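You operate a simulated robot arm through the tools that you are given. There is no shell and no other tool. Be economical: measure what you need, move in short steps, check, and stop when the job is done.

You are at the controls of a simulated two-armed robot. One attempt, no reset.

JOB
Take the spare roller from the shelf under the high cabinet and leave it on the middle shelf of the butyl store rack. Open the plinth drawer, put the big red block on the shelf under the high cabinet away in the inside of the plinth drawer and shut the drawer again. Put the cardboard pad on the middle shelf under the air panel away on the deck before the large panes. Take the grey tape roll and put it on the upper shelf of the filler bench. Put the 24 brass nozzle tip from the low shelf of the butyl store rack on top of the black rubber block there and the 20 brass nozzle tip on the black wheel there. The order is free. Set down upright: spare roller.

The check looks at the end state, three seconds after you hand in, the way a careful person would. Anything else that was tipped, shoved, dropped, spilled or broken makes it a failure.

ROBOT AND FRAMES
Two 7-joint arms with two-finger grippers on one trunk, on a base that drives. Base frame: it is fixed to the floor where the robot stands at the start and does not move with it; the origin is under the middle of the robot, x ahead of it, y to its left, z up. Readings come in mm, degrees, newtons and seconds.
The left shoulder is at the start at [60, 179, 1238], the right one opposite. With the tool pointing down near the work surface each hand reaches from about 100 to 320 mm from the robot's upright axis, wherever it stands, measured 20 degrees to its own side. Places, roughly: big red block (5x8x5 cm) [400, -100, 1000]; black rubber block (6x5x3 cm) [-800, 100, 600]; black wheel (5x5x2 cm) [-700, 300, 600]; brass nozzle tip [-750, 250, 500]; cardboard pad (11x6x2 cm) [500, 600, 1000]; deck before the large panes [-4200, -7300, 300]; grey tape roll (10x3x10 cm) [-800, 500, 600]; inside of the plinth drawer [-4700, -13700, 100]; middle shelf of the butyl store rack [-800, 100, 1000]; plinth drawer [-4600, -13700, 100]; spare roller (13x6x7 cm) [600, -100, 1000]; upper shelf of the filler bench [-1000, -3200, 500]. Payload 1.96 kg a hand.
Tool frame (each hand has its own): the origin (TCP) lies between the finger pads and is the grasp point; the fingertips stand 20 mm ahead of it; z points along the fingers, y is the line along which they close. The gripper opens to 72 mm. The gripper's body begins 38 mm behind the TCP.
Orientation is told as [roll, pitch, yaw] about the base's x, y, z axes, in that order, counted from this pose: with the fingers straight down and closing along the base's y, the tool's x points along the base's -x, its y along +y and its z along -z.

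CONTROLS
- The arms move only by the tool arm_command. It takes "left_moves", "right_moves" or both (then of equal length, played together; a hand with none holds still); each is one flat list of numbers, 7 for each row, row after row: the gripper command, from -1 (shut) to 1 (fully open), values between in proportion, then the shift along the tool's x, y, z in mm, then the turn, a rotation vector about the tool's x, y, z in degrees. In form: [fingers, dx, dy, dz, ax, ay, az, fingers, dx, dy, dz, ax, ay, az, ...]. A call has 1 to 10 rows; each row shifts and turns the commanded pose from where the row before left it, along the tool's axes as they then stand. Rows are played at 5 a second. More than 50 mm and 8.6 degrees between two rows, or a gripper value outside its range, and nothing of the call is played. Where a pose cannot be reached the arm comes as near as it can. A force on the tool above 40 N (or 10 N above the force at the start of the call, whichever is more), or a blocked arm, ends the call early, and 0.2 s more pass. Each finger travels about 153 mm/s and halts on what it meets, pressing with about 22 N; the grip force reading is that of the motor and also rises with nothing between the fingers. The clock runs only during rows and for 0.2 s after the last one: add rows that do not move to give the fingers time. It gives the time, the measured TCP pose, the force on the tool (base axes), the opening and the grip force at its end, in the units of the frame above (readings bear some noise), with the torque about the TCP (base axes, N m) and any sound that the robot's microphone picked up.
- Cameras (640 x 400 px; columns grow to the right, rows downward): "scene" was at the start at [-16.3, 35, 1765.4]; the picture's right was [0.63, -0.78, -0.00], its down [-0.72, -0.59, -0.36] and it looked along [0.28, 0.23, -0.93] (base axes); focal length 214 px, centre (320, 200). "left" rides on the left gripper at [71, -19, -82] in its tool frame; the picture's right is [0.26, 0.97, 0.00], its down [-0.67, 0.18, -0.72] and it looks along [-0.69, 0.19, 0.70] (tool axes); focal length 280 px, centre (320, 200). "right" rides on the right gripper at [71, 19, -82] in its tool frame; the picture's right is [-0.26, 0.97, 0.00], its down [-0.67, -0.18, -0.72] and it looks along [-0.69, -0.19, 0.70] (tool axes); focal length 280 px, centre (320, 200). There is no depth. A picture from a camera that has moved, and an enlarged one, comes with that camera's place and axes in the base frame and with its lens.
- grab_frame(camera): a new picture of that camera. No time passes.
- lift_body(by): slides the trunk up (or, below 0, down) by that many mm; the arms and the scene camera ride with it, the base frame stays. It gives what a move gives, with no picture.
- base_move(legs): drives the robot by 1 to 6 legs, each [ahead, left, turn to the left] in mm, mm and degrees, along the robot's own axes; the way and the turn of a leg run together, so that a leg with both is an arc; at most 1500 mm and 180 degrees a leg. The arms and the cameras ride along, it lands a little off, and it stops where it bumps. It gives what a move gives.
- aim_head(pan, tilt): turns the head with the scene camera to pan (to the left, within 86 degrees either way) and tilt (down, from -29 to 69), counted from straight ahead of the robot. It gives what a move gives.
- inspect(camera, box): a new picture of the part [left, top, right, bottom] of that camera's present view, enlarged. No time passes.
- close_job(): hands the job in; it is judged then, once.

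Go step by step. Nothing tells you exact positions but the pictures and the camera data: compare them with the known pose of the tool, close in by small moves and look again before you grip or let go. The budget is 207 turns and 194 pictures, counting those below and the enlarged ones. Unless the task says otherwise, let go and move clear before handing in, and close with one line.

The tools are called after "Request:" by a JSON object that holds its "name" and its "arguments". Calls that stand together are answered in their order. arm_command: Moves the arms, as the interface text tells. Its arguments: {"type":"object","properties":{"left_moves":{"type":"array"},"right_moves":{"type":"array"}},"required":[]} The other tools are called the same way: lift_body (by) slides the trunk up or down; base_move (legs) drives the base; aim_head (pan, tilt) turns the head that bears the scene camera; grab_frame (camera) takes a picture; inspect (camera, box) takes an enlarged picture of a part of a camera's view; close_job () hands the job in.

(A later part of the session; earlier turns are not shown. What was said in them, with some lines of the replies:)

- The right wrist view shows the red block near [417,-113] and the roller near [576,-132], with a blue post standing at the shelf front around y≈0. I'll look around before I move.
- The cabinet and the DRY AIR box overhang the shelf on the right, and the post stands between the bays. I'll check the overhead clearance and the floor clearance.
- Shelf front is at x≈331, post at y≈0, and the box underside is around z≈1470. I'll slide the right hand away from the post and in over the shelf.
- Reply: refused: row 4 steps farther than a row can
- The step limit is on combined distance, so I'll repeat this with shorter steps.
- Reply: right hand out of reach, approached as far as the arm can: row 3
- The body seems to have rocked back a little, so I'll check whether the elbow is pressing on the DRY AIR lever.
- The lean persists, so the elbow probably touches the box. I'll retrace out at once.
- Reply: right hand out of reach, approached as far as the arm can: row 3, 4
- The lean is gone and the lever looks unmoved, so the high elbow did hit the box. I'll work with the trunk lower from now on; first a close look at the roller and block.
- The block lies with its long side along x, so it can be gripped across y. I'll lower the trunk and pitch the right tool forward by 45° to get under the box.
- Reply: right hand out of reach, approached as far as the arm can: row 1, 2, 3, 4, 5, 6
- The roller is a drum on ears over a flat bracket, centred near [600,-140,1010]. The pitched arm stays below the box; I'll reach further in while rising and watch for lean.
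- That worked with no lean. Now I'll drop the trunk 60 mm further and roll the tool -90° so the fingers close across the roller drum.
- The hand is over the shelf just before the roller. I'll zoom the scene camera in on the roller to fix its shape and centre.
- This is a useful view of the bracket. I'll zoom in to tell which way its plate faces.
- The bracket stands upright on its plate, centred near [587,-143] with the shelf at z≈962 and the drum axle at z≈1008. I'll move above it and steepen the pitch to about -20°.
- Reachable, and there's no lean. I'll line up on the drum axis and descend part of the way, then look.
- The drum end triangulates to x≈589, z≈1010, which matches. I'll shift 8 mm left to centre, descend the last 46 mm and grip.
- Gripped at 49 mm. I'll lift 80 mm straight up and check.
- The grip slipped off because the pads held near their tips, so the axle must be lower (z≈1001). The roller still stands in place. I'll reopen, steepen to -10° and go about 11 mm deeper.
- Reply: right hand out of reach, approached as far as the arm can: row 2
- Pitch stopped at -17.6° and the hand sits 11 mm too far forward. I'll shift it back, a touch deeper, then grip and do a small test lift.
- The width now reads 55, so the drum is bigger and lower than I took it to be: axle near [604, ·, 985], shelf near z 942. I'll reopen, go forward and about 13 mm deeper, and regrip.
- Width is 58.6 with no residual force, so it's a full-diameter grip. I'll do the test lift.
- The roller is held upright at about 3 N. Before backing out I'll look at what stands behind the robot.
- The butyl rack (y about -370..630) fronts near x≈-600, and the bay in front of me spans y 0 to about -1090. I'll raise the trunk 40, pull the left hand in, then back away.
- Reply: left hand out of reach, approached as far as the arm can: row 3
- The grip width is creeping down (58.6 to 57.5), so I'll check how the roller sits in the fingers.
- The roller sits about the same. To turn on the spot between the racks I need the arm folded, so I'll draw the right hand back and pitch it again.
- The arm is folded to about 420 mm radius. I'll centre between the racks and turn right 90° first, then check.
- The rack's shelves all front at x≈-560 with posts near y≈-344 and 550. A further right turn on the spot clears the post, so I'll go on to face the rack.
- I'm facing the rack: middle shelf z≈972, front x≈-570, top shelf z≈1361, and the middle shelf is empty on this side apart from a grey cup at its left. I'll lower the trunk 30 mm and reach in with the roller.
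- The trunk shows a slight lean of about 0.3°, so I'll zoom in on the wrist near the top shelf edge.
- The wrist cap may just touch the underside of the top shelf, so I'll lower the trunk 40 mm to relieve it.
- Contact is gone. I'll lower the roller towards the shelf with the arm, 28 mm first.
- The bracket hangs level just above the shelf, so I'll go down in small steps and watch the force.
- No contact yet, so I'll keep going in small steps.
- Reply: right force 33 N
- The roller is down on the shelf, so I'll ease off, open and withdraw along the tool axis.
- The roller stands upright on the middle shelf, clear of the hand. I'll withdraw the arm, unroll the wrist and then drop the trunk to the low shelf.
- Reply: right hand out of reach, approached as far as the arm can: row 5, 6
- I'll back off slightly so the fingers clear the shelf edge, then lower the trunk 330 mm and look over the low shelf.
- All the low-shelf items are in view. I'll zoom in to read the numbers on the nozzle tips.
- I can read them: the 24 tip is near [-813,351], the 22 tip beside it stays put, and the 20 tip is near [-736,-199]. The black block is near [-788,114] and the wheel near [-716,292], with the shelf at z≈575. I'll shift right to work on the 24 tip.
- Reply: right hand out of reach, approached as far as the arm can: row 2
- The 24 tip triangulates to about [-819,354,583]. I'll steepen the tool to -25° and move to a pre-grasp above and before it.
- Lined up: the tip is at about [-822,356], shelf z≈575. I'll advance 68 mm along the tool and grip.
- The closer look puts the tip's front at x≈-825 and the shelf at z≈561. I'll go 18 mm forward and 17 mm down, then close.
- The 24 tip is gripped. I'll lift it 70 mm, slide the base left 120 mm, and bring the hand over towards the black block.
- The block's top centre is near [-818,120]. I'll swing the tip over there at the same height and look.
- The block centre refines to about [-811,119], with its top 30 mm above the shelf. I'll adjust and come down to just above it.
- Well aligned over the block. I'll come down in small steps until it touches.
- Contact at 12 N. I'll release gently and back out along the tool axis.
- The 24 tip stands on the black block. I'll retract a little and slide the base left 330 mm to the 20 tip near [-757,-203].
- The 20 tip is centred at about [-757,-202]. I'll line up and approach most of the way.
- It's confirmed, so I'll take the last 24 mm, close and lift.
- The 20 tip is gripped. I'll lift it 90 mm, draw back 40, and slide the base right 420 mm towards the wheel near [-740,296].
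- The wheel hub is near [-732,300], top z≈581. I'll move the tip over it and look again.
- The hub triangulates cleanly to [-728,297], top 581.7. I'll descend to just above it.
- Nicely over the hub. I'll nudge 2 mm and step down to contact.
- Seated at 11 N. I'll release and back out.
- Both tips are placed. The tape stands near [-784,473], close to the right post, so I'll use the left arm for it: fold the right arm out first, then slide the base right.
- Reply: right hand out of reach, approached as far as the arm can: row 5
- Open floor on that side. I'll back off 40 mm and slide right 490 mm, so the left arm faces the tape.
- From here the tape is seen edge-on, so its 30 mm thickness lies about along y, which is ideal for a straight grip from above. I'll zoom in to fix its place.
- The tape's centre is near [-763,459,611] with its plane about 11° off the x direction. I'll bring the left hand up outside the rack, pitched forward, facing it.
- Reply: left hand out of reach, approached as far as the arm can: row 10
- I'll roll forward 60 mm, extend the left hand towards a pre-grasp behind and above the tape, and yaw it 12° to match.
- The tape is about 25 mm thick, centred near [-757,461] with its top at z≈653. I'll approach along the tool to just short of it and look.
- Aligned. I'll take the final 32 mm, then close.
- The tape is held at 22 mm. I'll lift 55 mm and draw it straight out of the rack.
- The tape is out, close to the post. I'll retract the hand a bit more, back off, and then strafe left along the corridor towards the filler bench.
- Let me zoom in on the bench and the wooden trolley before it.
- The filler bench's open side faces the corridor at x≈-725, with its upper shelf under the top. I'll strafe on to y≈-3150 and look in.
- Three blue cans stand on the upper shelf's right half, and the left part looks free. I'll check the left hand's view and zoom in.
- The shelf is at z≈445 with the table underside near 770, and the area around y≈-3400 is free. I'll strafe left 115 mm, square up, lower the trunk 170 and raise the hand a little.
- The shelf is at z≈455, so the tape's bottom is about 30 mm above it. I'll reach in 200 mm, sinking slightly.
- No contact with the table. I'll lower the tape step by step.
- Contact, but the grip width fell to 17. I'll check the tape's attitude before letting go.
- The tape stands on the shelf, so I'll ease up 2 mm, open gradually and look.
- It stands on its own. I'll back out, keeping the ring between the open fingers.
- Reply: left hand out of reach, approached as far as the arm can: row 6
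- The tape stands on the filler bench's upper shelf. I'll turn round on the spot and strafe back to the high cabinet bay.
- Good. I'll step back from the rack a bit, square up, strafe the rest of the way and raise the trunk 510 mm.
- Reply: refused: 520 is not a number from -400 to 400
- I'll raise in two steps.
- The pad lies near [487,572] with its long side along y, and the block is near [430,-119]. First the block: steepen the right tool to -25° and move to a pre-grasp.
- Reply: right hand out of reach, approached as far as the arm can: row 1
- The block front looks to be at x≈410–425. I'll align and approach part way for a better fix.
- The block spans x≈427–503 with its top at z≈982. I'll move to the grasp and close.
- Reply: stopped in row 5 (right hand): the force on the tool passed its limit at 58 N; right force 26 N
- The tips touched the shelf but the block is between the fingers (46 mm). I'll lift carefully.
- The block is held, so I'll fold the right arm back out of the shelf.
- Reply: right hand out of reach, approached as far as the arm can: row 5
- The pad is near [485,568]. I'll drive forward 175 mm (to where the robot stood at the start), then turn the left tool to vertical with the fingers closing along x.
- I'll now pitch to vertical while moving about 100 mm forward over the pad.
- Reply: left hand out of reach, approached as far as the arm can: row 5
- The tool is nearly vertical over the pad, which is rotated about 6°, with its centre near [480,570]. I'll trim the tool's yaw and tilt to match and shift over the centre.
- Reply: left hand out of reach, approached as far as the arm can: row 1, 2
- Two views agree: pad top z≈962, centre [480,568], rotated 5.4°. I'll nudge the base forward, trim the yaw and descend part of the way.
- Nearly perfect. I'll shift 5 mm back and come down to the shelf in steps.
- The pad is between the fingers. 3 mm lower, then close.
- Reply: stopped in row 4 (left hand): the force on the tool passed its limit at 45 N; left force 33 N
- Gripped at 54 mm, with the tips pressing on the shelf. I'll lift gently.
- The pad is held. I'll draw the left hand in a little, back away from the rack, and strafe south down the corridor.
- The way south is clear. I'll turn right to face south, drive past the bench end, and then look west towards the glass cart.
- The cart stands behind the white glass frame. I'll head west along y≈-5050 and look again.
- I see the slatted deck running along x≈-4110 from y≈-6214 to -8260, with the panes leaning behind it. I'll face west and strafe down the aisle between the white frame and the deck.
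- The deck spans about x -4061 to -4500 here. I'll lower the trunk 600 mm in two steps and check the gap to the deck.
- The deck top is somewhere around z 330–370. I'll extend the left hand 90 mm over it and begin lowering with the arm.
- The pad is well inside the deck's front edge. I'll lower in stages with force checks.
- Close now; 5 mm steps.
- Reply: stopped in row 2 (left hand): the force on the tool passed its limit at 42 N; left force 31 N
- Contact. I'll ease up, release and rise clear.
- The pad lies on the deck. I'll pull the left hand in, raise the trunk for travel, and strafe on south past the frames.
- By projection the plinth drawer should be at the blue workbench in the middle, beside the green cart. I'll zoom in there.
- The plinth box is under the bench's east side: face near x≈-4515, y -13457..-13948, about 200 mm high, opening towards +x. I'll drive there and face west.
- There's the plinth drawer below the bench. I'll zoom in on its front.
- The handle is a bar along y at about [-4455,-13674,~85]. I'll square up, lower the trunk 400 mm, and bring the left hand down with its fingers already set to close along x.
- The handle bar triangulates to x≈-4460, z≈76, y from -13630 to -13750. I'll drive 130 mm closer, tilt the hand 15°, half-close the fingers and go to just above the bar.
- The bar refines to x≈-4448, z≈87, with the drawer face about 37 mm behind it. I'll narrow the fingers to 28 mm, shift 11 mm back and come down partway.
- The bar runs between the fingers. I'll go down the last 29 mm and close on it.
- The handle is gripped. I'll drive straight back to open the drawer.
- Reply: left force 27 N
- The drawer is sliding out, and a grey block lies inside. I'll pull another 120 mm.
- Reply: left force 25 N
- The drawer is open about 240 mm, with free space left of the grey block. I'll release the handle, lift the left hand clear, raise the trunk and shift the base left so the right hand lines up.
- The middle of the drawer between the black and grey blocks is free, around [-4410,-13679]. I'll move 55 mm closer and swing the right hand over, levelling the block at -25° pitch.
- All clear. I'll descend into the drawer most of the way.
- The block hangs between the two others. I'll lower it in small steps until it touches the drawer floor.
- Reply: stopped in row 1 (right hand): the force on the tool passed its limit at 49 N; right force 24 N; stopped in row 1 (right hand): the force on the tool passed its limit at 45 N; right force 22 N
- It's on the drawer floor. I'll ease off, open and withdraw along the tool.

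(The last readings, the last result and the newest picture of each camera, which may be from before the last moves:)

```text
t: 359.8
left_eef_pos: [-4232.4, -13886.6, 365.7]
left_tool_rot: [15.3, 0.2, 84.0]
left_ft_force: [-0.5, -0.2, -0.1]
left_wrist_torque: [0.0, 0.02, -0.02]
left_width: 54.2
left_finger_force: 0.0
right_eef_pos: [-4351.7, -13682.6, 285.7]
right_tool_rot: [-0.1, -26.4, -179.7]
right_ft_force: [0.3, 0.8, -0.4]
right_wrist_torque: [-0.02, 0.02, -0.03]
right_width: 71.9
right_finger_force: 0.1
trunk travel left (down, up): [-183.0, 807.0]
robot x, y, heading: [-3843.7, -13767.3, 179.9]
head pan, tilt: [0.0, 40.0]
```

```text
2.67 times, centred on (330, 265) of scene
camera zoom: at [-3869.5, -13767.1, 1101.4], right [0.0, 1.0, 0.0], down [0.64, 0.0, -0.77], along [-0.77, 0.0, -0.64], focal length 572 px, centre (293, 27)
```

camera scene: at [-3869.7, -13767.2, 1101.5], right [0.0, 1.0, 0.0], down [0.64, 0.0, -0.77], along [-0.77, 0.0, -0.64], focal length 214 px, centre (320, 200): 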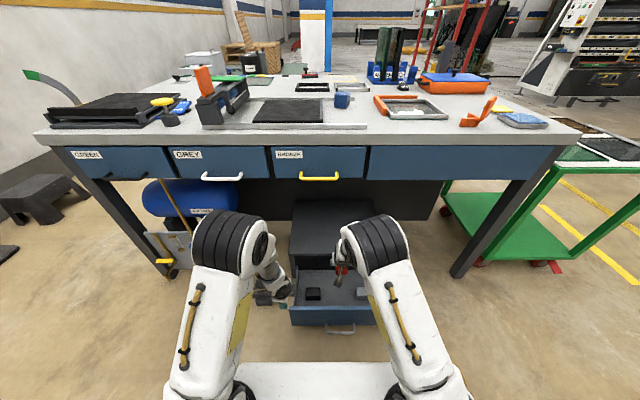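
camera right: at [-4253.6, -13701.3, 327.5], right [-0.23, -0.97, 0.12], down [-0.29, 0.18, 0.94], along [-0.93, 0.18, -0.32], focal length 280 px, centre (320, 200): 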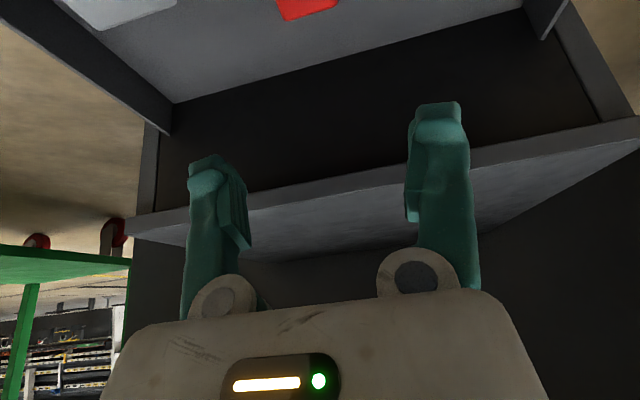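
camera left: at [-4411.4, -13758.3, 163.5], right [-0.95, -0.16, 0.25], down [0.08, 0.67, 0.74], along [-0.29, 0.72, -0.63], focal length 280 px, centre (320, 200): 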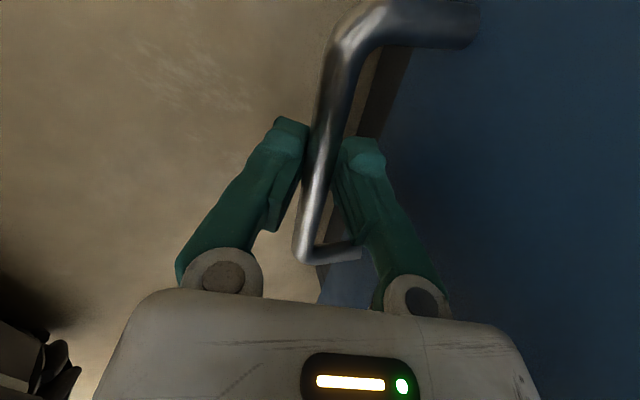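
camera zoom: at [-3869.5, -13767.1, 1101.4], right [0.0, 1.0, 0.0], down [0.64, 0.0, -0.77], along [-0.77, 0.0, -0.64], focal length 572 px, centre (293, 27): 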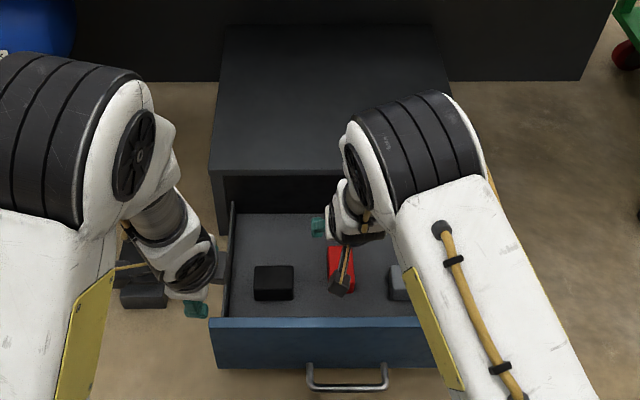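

The red block lies in the drawer. Now I'll lift the right hand up and out, back off 75 mm, lower the trunk, and return to the handle line.

Request:
{"name": "arm_command", "arguments": {"right_moves": [1, -17, 0, -36, 0, 0, 0, 1, 19, 0, -42, 0, 0, 0, 1, 19, 0, -42, 0, 0, 0, 1, 19, 0, -42, 0, 0, 0, 1, 0, 0, 0, 0, 0, 0]}}

Request:
{"name": "base_move", "arguments": {"legs": [[-80, 0, 0], [0, -195, 0]]}}

Request:
{"name": "lift_body", "arguments": {"by": -170}}

Request:
{"name": "grab_frame", "arguments": {"camera": "left"}}

Request:
{"name": "grab_frame", "arguments": {"camera": "scene"}}

```text
t: 360.9
left_eef_pos: [-4232.2, -13886.8, 366.4]
left_tool_rot: [15.3, 0.1, 84.0]
left_ft_force: [0.5, -0.3, -0.1]
left_wrist_torque: [-0.03, 0.02, 0.0]
left_width: 53.8
left_finger_force: 0.0
right_eef_pos: [-4243.4, -13679.4, 412.3]
right_tool_rot: [-0.1, -26.4, -179.7]
right_ft_force: [-0.6, -0.1, 0.8]
right_wrist_torque: [0.0, -0.02, -0.01]
right_width: 72.0
right_finger_force: 0.1
trunk travel left (down, up): [-183.0, 807.0]
robot x, y, heading: [-3844.7, -13766.0, 179.8]
head pan, tilt: [0.0, 40.0]
```

```text
t: 363.2
left_eef_pos: [-4152.1, -13687.5, 365.5]
left_tool_rot: [15.2, 0.1, 83.8]
left_ft_force: [0.1, 0.0, 0.2]
left_wrist_torque: [-0.01, 0.0, 0.03]
left_width: 54.1
left_finger_force: 0.1
right_eef_pos: [-4163.8, -13481.3, 412.6]
right_tool_rot: [-0.2, -26.4, -180.0]
right_ft_force: [0.1, 0.4, 0.5]
right_wrist_torque: [0.02, 0.0, -0.02]
right_width: 72.0
right_finger_force: 0.1
trunk travel left (down, up): [-183.0, 807.0]
robot x, y, heading: [-3765.2, -13570.2, 179.7]
head pan, tilt: [0.0, 40.0]
```

```text
t: 365.1
left_eef_pos: [-4153.3, -13687.2, 196.1]
left_tool_rot: [15.3, 0.1, 83.8]
left_ft_force: [0.7, 0.4, 0.4]
left_wrist_torque: [-0.03, -0.03, -0.03]
left_width: 54.1
left_finger_force: 0.1
right_eef_pos: [-4162.8, -13480.0, 242.0]
right_tool_rot: [-0.2, -26.4, -180.0]
right_ft_force: [1.3, 1.3, 0.5]
right_wrist_torque: [-0.02, -0.02, 0.04]
right_width: 71.9
right_finger_force: 0.1
trunk travel left (down, up): [-13.0, 977.0]
robot x, y, heading: [-3762.3, -13566.8, 179.6]
head pan, tilt: [0.0, 40.0]
```

```text
21 pictures are left
camera left: at [-4121.5, -13762.6, 269.2], right [-0.95, -0.16, 0.25], down [0.09, 0.67, 0.74], along [-0.29, 0.73, -0.63], focal length 280 px, centre (320, 200)
```

left: 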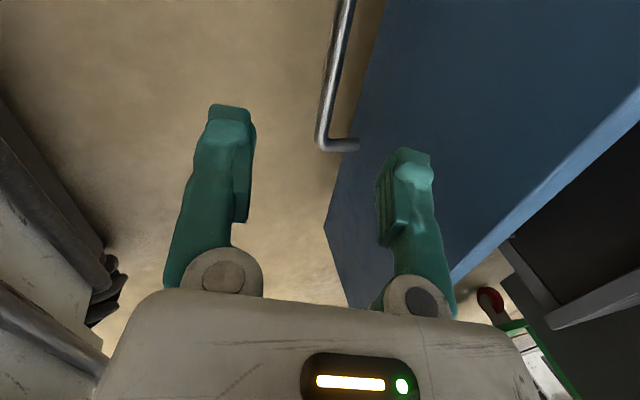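

```text
20 pictures are left
camera scene: at [-3788.9, -13569.1, 931.5], right [0.01, 1.0, 0.0], down [0.64, -0.01, -0.77], along [-0.77, 0.01, -0.64], focal length 214 px, centre (320, 200)
```

scene: 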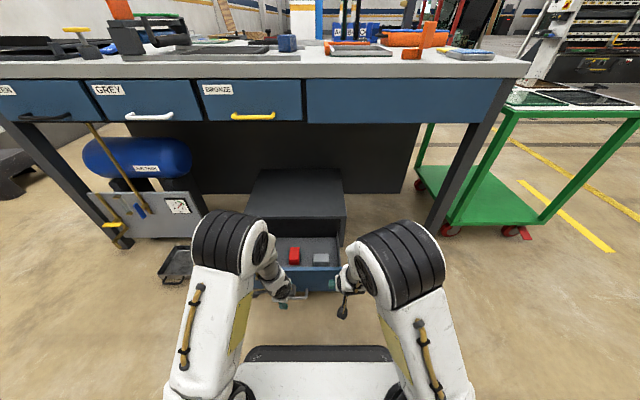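

The bar is at x≈-4195 now. I'll raise the right hand clear and bring the closed left fingers down just in front of the bar, to push the drawer shut.

Request:
{"name": "arm_command", "arguments": {"left_moves": [-1, 0, -19, 0, 0, 0, 0, -1, 0, 0, 0, 0, 0, 0, -1, 0, 0, 40, 0, 0, 0, -1, 0, 0, 40, 0, 0, 0, -1, 0, 0, 28, 0, 0, 0, -1, 0, 0, 0, 0, 0, 0], "right_moves": [1, -21, 0, -45, 0, 0, 0, 1, -21, 0, -45, 0, 0, 0, 1, -21, 0, -45, 0, 0, 0, 1, 0, 0, 0, 0, 0, 0, 1, 0, 0, 0, 0, 0, 0, 1, 0, 0, 0, 0, 0, 0]}}

Request:
{"name": "grab_frame", "arguments": {"camera": "left"}}

```text
t: 366.5
left_eef_pos: [-4164.2, -13686.9, 85.2]
left_tool_rot: [15.3, 0.1, 83.8]
left_ft_force: [0.4, -0.3, 1.1]
left_wrist_torque: [0.0, -0.01, 0.01]
left_width: 0.1
left_finger_force: 21.8
right_eef_pos: [-4161.5, -13480.5, 393.7]
right_tool_rot: [-0.1, -26.3, -180.0]
right_ft_force: [0.7, -0.1, 0.4]
right_wrist_torque: [0.04, 0.02, 0.01]
right_width: 72.0
right_finger_force: 0.3
trunk travel left (down, up): [-13.0, 977.0]
robot x, y, heading: [-3763.0, -13569.0, 179.5]
head pan, tilt: [0.0, 40.0]
```

```text
19 pictures are left
camera left: at [-4133.4, -13762.7, 158.7], right [-0.95, -0.16, 0.26], down [0.09, 0.67, 0.74], along [-0.29, 0.73, -0.63], focal length 280 px, centre (320, 200)
```

left: 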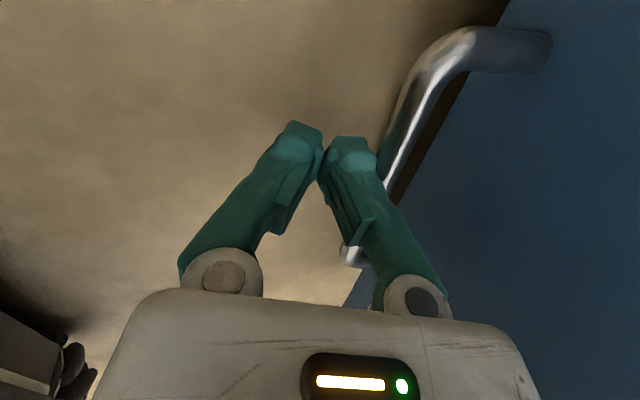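

The fingers stand in front of the bar. I'll push the drawer in by driving forward.

Request:
{"name": "base_move", "arguments": {"legs": [[150, 0, 0]]}}

Request:
{"name": "base_move", "arguments": {"legs": [[95, 0, 0]]}}

Request:
{"name": "inspect", "arguments": {"camera": "scene", "box": [220, 150, 400, 300]}}

Request:
{"name": "grab_frame", "arguments": {"camera": "left"}}

```text
t: 367.9
left_eef_pos: [-4310.5, -13687.9, 86.1]
left_tool_rot: [15.2, 0.1, 84.0]
left_ft_force: [0.0, -0.7, -1.1]
left_wrist_torque: [-0.02, -0.01, -0.01]
left_width: 0.0
left_finger_force: 22.3
right_eef_pos: [-4309.4, -13482.9, 392.9]
right_tool_rot: [-0.1, -26.4, -179.7]
right_ft_force: [1.1, 0.1, -0.2]
right_wrist_torque: [-0.03, 0.0, -0.03]
right_width: 72.0
right_finger_force: 0.1
trunk travel left (down, up): [-13.0, 977.0]
robot x, y, heading: [-3909.3, -13572.9, 179.7]
head pan, tilt: [0.0, 40.0]
```

```text
t: 369.0
left_eef_pos: [-4405.9, -13688.2, 85.5]
left_tool_rot: [15.3, 0.0, 84.3]
left_ft_force: [-0.1, -0.1, 0.4]
left_wrist_torque: [-0.01, 0.01, -0.03]
left_width: 0.0
left_finger_force: 22.4
right_eef_pos: [-4406.5, -13482.9, 393.6]
right_tool_rot: [-0.1, -26.4, -179.5]
right_ft_force: [-0.4, -1.3, -0.3]
right_wrist_torque: [-0.01, 0.03, -0.03]
right_width: 72.0
right_finger_force: 0.0
trunk travel left (down, up): [-13.0, 977.0]
robot x, y, heading: [-4008.3, -13569.1, 180.1]
head pan, tilt: [0.0, 40.0]
```

```text
2.67 times, centred on (310, 225) of scene
camera zoom: at [-4031.8, -13568.2, 931.5], right [0.0, 1.0, 0.0], down [0.64, 0.0, -0.77], along [-0.77, 0.0, -0.64], focal length 572 px, centre (347, 133)
```

zoom: 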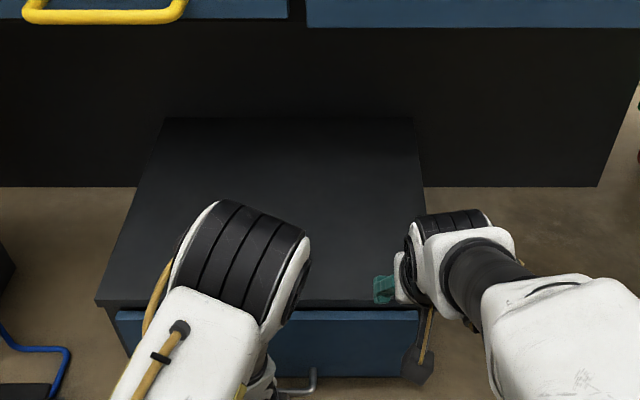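

```text
17 pictures are left
camera left: at [-4374.6, -13764.6, 159.0], right [-0.95, -0.17, 0.25], down [0.08, 0.67, 0.74], along [-0.29, 0.72, -0.63], focal length 280 px, centre (320, 200)
```

left: 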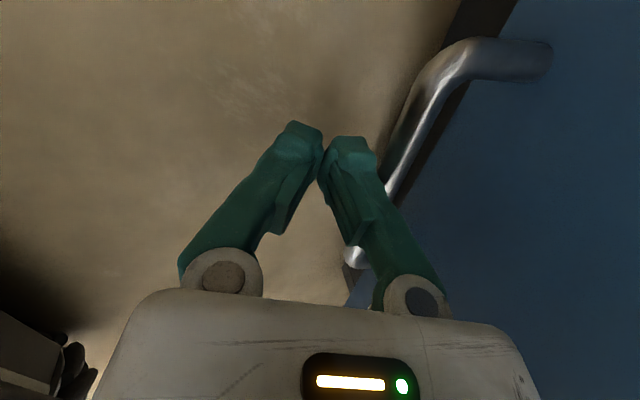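

Nearly shut. I'll push the rest with the arm in small steps, watching for the stop.

Request:
{"name": "arm_command", "arguments": {"left_moves": [-1, 0, 9.6, 2.6, 0, 0, 0, -1, 0, 9.6, 2.6, 0, 0, 0, -1, 0, 0, 0, 0, 0, 0]}}

Request:
{"name": "arm_command", "arguments": {"left_moves": [-1, 0, 4.8, 1.3, 0, 0, 0, -1, 0, 4.8, 1.3, 0, 0, 0, -1, 0, 0, 0, 0, 0, 0]}}

Request:
{"name": "inspect", "arguments": {"camera": "scene", "box": [220, 150, 400, 300]}}

```text
t: 369.8
left_eef_pos: [-4424.0, -13687.9, 84.7]
left_tool_rot: [15.1, 0.1, 84.2]
left_ft_force: [13.1, -0.5, 5.4]
left_wrist_torque: [-0.05, 0.08, 0.07]
left_width: 0.0
left_finger_force: 21.9
right_eef_pos: [-4405.3, -13484.9, 392.9]
right_tool_rot: [-0.1, -26.4, -179.5]
right_ft_force: [0.5, 0.9, -0.7]
right_wrist_torque: [0.0, 0.03, 0.02]
right_width: 72.0
right_finger_force: 0.1
trunk travel left (down, up): [-13.0, 977.0]
robot x, y, heading: [-4006.4, -13569.2, 180.0]
head pan, tilt: [0.0, 40.0]
```

```text
t: 370.2
left_eef_pos: [-4422.7, -13686.8, 84.3]
left_tool_rot: [14.6, 0.3, 84.2]
left_ft_force: [2.4, -0.2, -0.3]
left_wrist_torque: [0.02, 0.04, -0.02]
left_width: 0.0
left_finger_force: 22.5
right_eef_pos: [-4404.7, -13483.4, 392.8]
right_tool_rot: [-0.1, -26.4, -179.5]
right_ft_force: [0.1, 0.1, -0.6]
right_wrist_torque: [-0.03, 0.0, 0.02]
right_width: 72.0
right_finger_force: 0.0
trunk travel left (down, up): [-13.0, 977.0]
robot x, y, heading: [-4002.2, -13570.7, 180.1]
head pan, tilt: [0.0, 40.0]
stopped in row 1 (left hand): the force on the tool passed its limit at 49 N (the readings are from after the stop); the commanded pose is now the measured one
```

```text
2.67 times, centred on (310, 225) of scene
camera zoom: at [-4031.3, -13568.2, 931.3], right [0.0, 1.0, 0.0], down [0.64, 0.0, -0.77], along [-0.77, 0.0, -0.64], focal length 572 px, centre (347, 133)
```

zoom: 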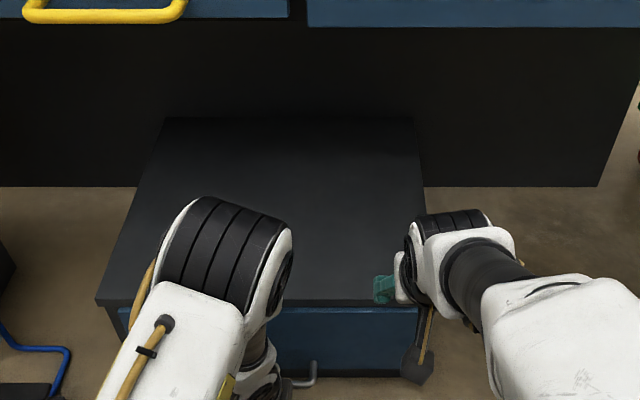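

The push met a firm stop. I'll back the hand away and check that the drawer sits flush.

Request:
{"name": "arm_command", "arguments": {"left_moves": [-1, 0, 3, 1, 0, 0, 0, -1, 0, 3, 1, 0, 0, 0, -1, 0, -30, 0, 0, 0, 0, -1, 0, -30, -10, 0, 0, 0]}}

Request:
{"name": "base_move", "arguments": {"legs": [[-150, 0, 0]]}}

Request:
{"name": "lift_body", "arguments": {"by": 250}}

Request:
{"name": "base_move", "arguments": {"legs": [[-100, -250, 0]]}}

Request:
{"name": "aim_head", "arguments": {"pan": 20, "tilt": 45}}

Request:
{"name": "grab_frame", "arguments": {"camera": "scene"}}

```text
t: 370.7
left_eef_pos: [-4425.4, -13686.9, 82.7]
left_tool_rot: [14.0, 0.3, 84.2]
left_ft_force: [3.8, 0.9, 1.3]
left_wrist_torque: [0.01, -0.01, -0.01]
left_width: 0.1
left_finger_force: 22.0
right_eef_pos: [-4404.8, -13483.5, 391.9]
right_tool_rot: [-0.1, -26.3, -179.6]
right_ft_force: [0.0, 0.5, -0.6]
right_wrist_torque: [-0.03, -0.02, -0.02]
right_width: 72.1
right_finger_force: 0.0
trunk travel left (down, up): [-13.0, 977.0]
robot x, y, heading: [-4007.6, -13568.8, -179.8]
head pan, tilt: [0.0, 40.0]
stopped in row 2 (left hand): the force on the tool passed its limit at 45 N (the readings are from after the stop); the commanded pose is now the measured one
```

```text
t: 372.1
left_eef_pos: [-4273.7, -13688.1, 82.4]
left_tool_rot: [14.3, 0.3, 84.4]
left_ft_force: [0.2, 0.8, -0.2]
left_wrist_torque: [0.01, 0.03, -0.01]
left_width: 0.0
left_finger_force: 21.6
right_eef_pos: [-4254.6, -13483.7, 392.4]
right_tool_rot: [0.0, -26.4, -179.3]
right_ft_force: [-0.2, 0.5, -0.4]
right_wrist_torque: [0.0, 0.03, 0.03]
right_width: 71.8
right_finger_force: 0.0
trunk travel left (down, up): [-13.0, 977.0]
robot x, y, heading: [-3855.3, -13565.7, -179.9]
head pan, tilt: [0.0, 40.0]
```

```text
t: 374.7
left_eef_pos: [-4273.7, -13688.3, 332.5]
left_tool_rot: [14.3, 0.2, 84.3]
left_ft_force: [0.0, 0.1, 0.4]
left_wrist_torque: [-0.01, -0.01, 0.01]
left_width: 0.0
left_finger_force: 21.5
right_eef_pos: [-4254.5, -13485.3, 643.5]
right_tool_rot: [-0.1, -26.4, -179.3]
right_ft_force: [-0.6, 0.6, -0.5]
right_wrist_torque: [0.02, -0.01, -0.04]
right_width: 72.0
right_finger_force: 0.0
trunk travel left (down, up): [-263.0, 727.0]
robot x, y, heading: [-3855.6, -13563.5, -179.8]
head pan, tilt: [0.0, 40.0]
```

```text
t: 376.5
left_eef_pos: [-4173.3, -13445.0, 333.8]
left_tool_rot: [14.2, 0.4, 84.2]
left_ft_force: [0.4, 0.2, -0.1]
left_wrist_torque: [0.02, 0.04, -0.02]
left_width: 0.0
left_finger_force: 22.3
right_eef_pos: [-4153.6, -13239.6, 643.2]
right_tool_rot: [-0.1, -26.4, -179.5]
right_ft_force: [-0.1, -1.0, 0.1]
right_wrist_torque: [0.02, -0.01, -0.04]
right_width: 71.9
right_finger_force: 0.0
trunk travel left (down, up): [-263.0, 727.0]
robot x, y, heading: [-3754.3, -13325.1, -179.8]
head pan, tilt: [0.0, 40.0]
```

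```text
t: 377.4
left_eef_pos: [-4173.5, -13445.8, 332.5]
left_tool_rot: [14.3, 0.3, 84.1]
left_ft_force: [-1.0, -0.3, 0.0]
left_wrist_torque: [0.01, -0.01, 0.02]
left_width: 0.0
left_finger_force: 22.2
right_eef_pos: [-4153.5, -13239.7, 642.2]
right_tool_rot: [-0.2, -26.4, -179.4]
right_ft_force: [-0.4, 0.6, 0.4]
right_wrist_torque: [0.02, 0.01, 0.0]
right_width: 71.8
right_finger_force: 0.0
trunk travel left (down, up): [-263.0, 727.0]
robot x, y, heading: [-3754.9, -13327.1, -179.9]
head pan, tilt: [20.0, 45.0]
```

```text
15 pictures are left
camera scene: at [-3771.3, -13353.3, 1174.2], right [-0.34, 0.94, 0.0], down [0.66, 0.24, -0.71], along [-0.66, -0.24, -0.71], focal length 214 px, centre (320, 200)
```

scene: 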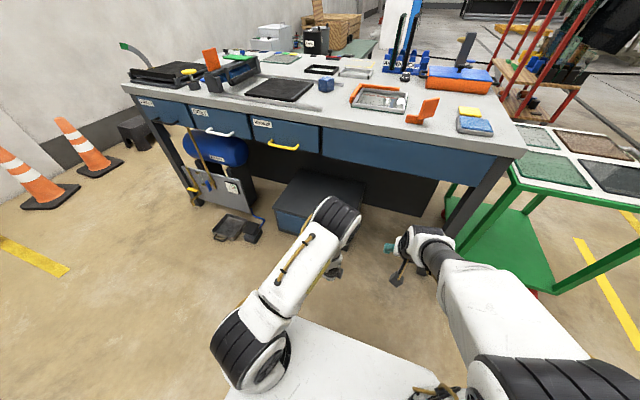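

The left arm hides part of the drawer. I'll back up for an open view.

Request:
{"name": "base_move", "arguments": {"legs": [[-450, -100, 0]]}}

Request:
{"name": "inspect", "arguments": {"camera": "scene", "box": [180, 100, 400, 260]}}

```text
t: 380.1
left_eef_pos: [-3725.5, -13347.4, 333.7]
left_tool_rot: [14.2, 0.2, 84.9]
left_ft_force: [0.4, -0.1, 0.3]
left_wrist_torque: [0.02, 0.0, 0.01]
left_width: 0.0
left_finger_force: 21.9
right_eef_pos: [-3707.6, -13142.3, 642.2]
right_tool_rot: [-0.2, -26.4, -178.8]
right_ft_force: [0.2, 0.6, 0.4]
right_wrist_torque: [0.0, -0.04, 0.0]
right_width: 71.8
right_finger_force: 0.0
trunk travel left (down, up): [-263.0, 727.0]
robot x, y, heading: [-3305.8, -13222.3, -179.1]
head pan, tilt: [20.0, 45.0]
```

```text
2.50 times, centred on (290, 180) of scene
camera zoom: at [-3323.7, -13250.2, 1174.2], right [-0.35, 0.94, 0.0], down [0.66, 0.25, -0.71], along [-0.66, -0.25, -0.71], focal length 536 px, centre (395, 250)
```

zoom: 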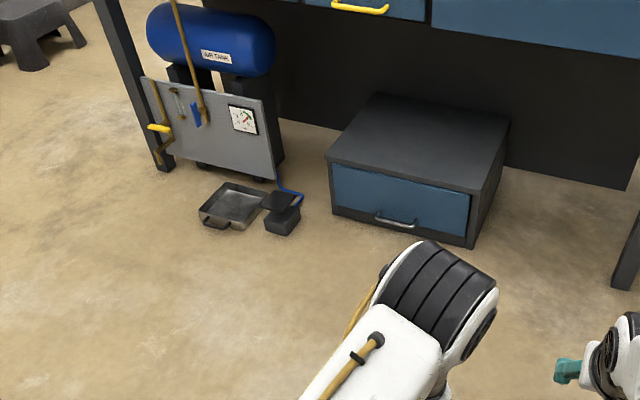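

The drawer is shut flush, both hands are empty and clear, and every item has been seen in its place, so I'm handing in.

Request:
{"name": "close_job", "arguments": {}}

```text
The job is handed in.
```

I finished every item on the list and handed the job in. Early on, the right elbow pressed against the DRY AIR box. I backed off at once and the lever looked unmoved, but I didn't go back to check it again at the end.
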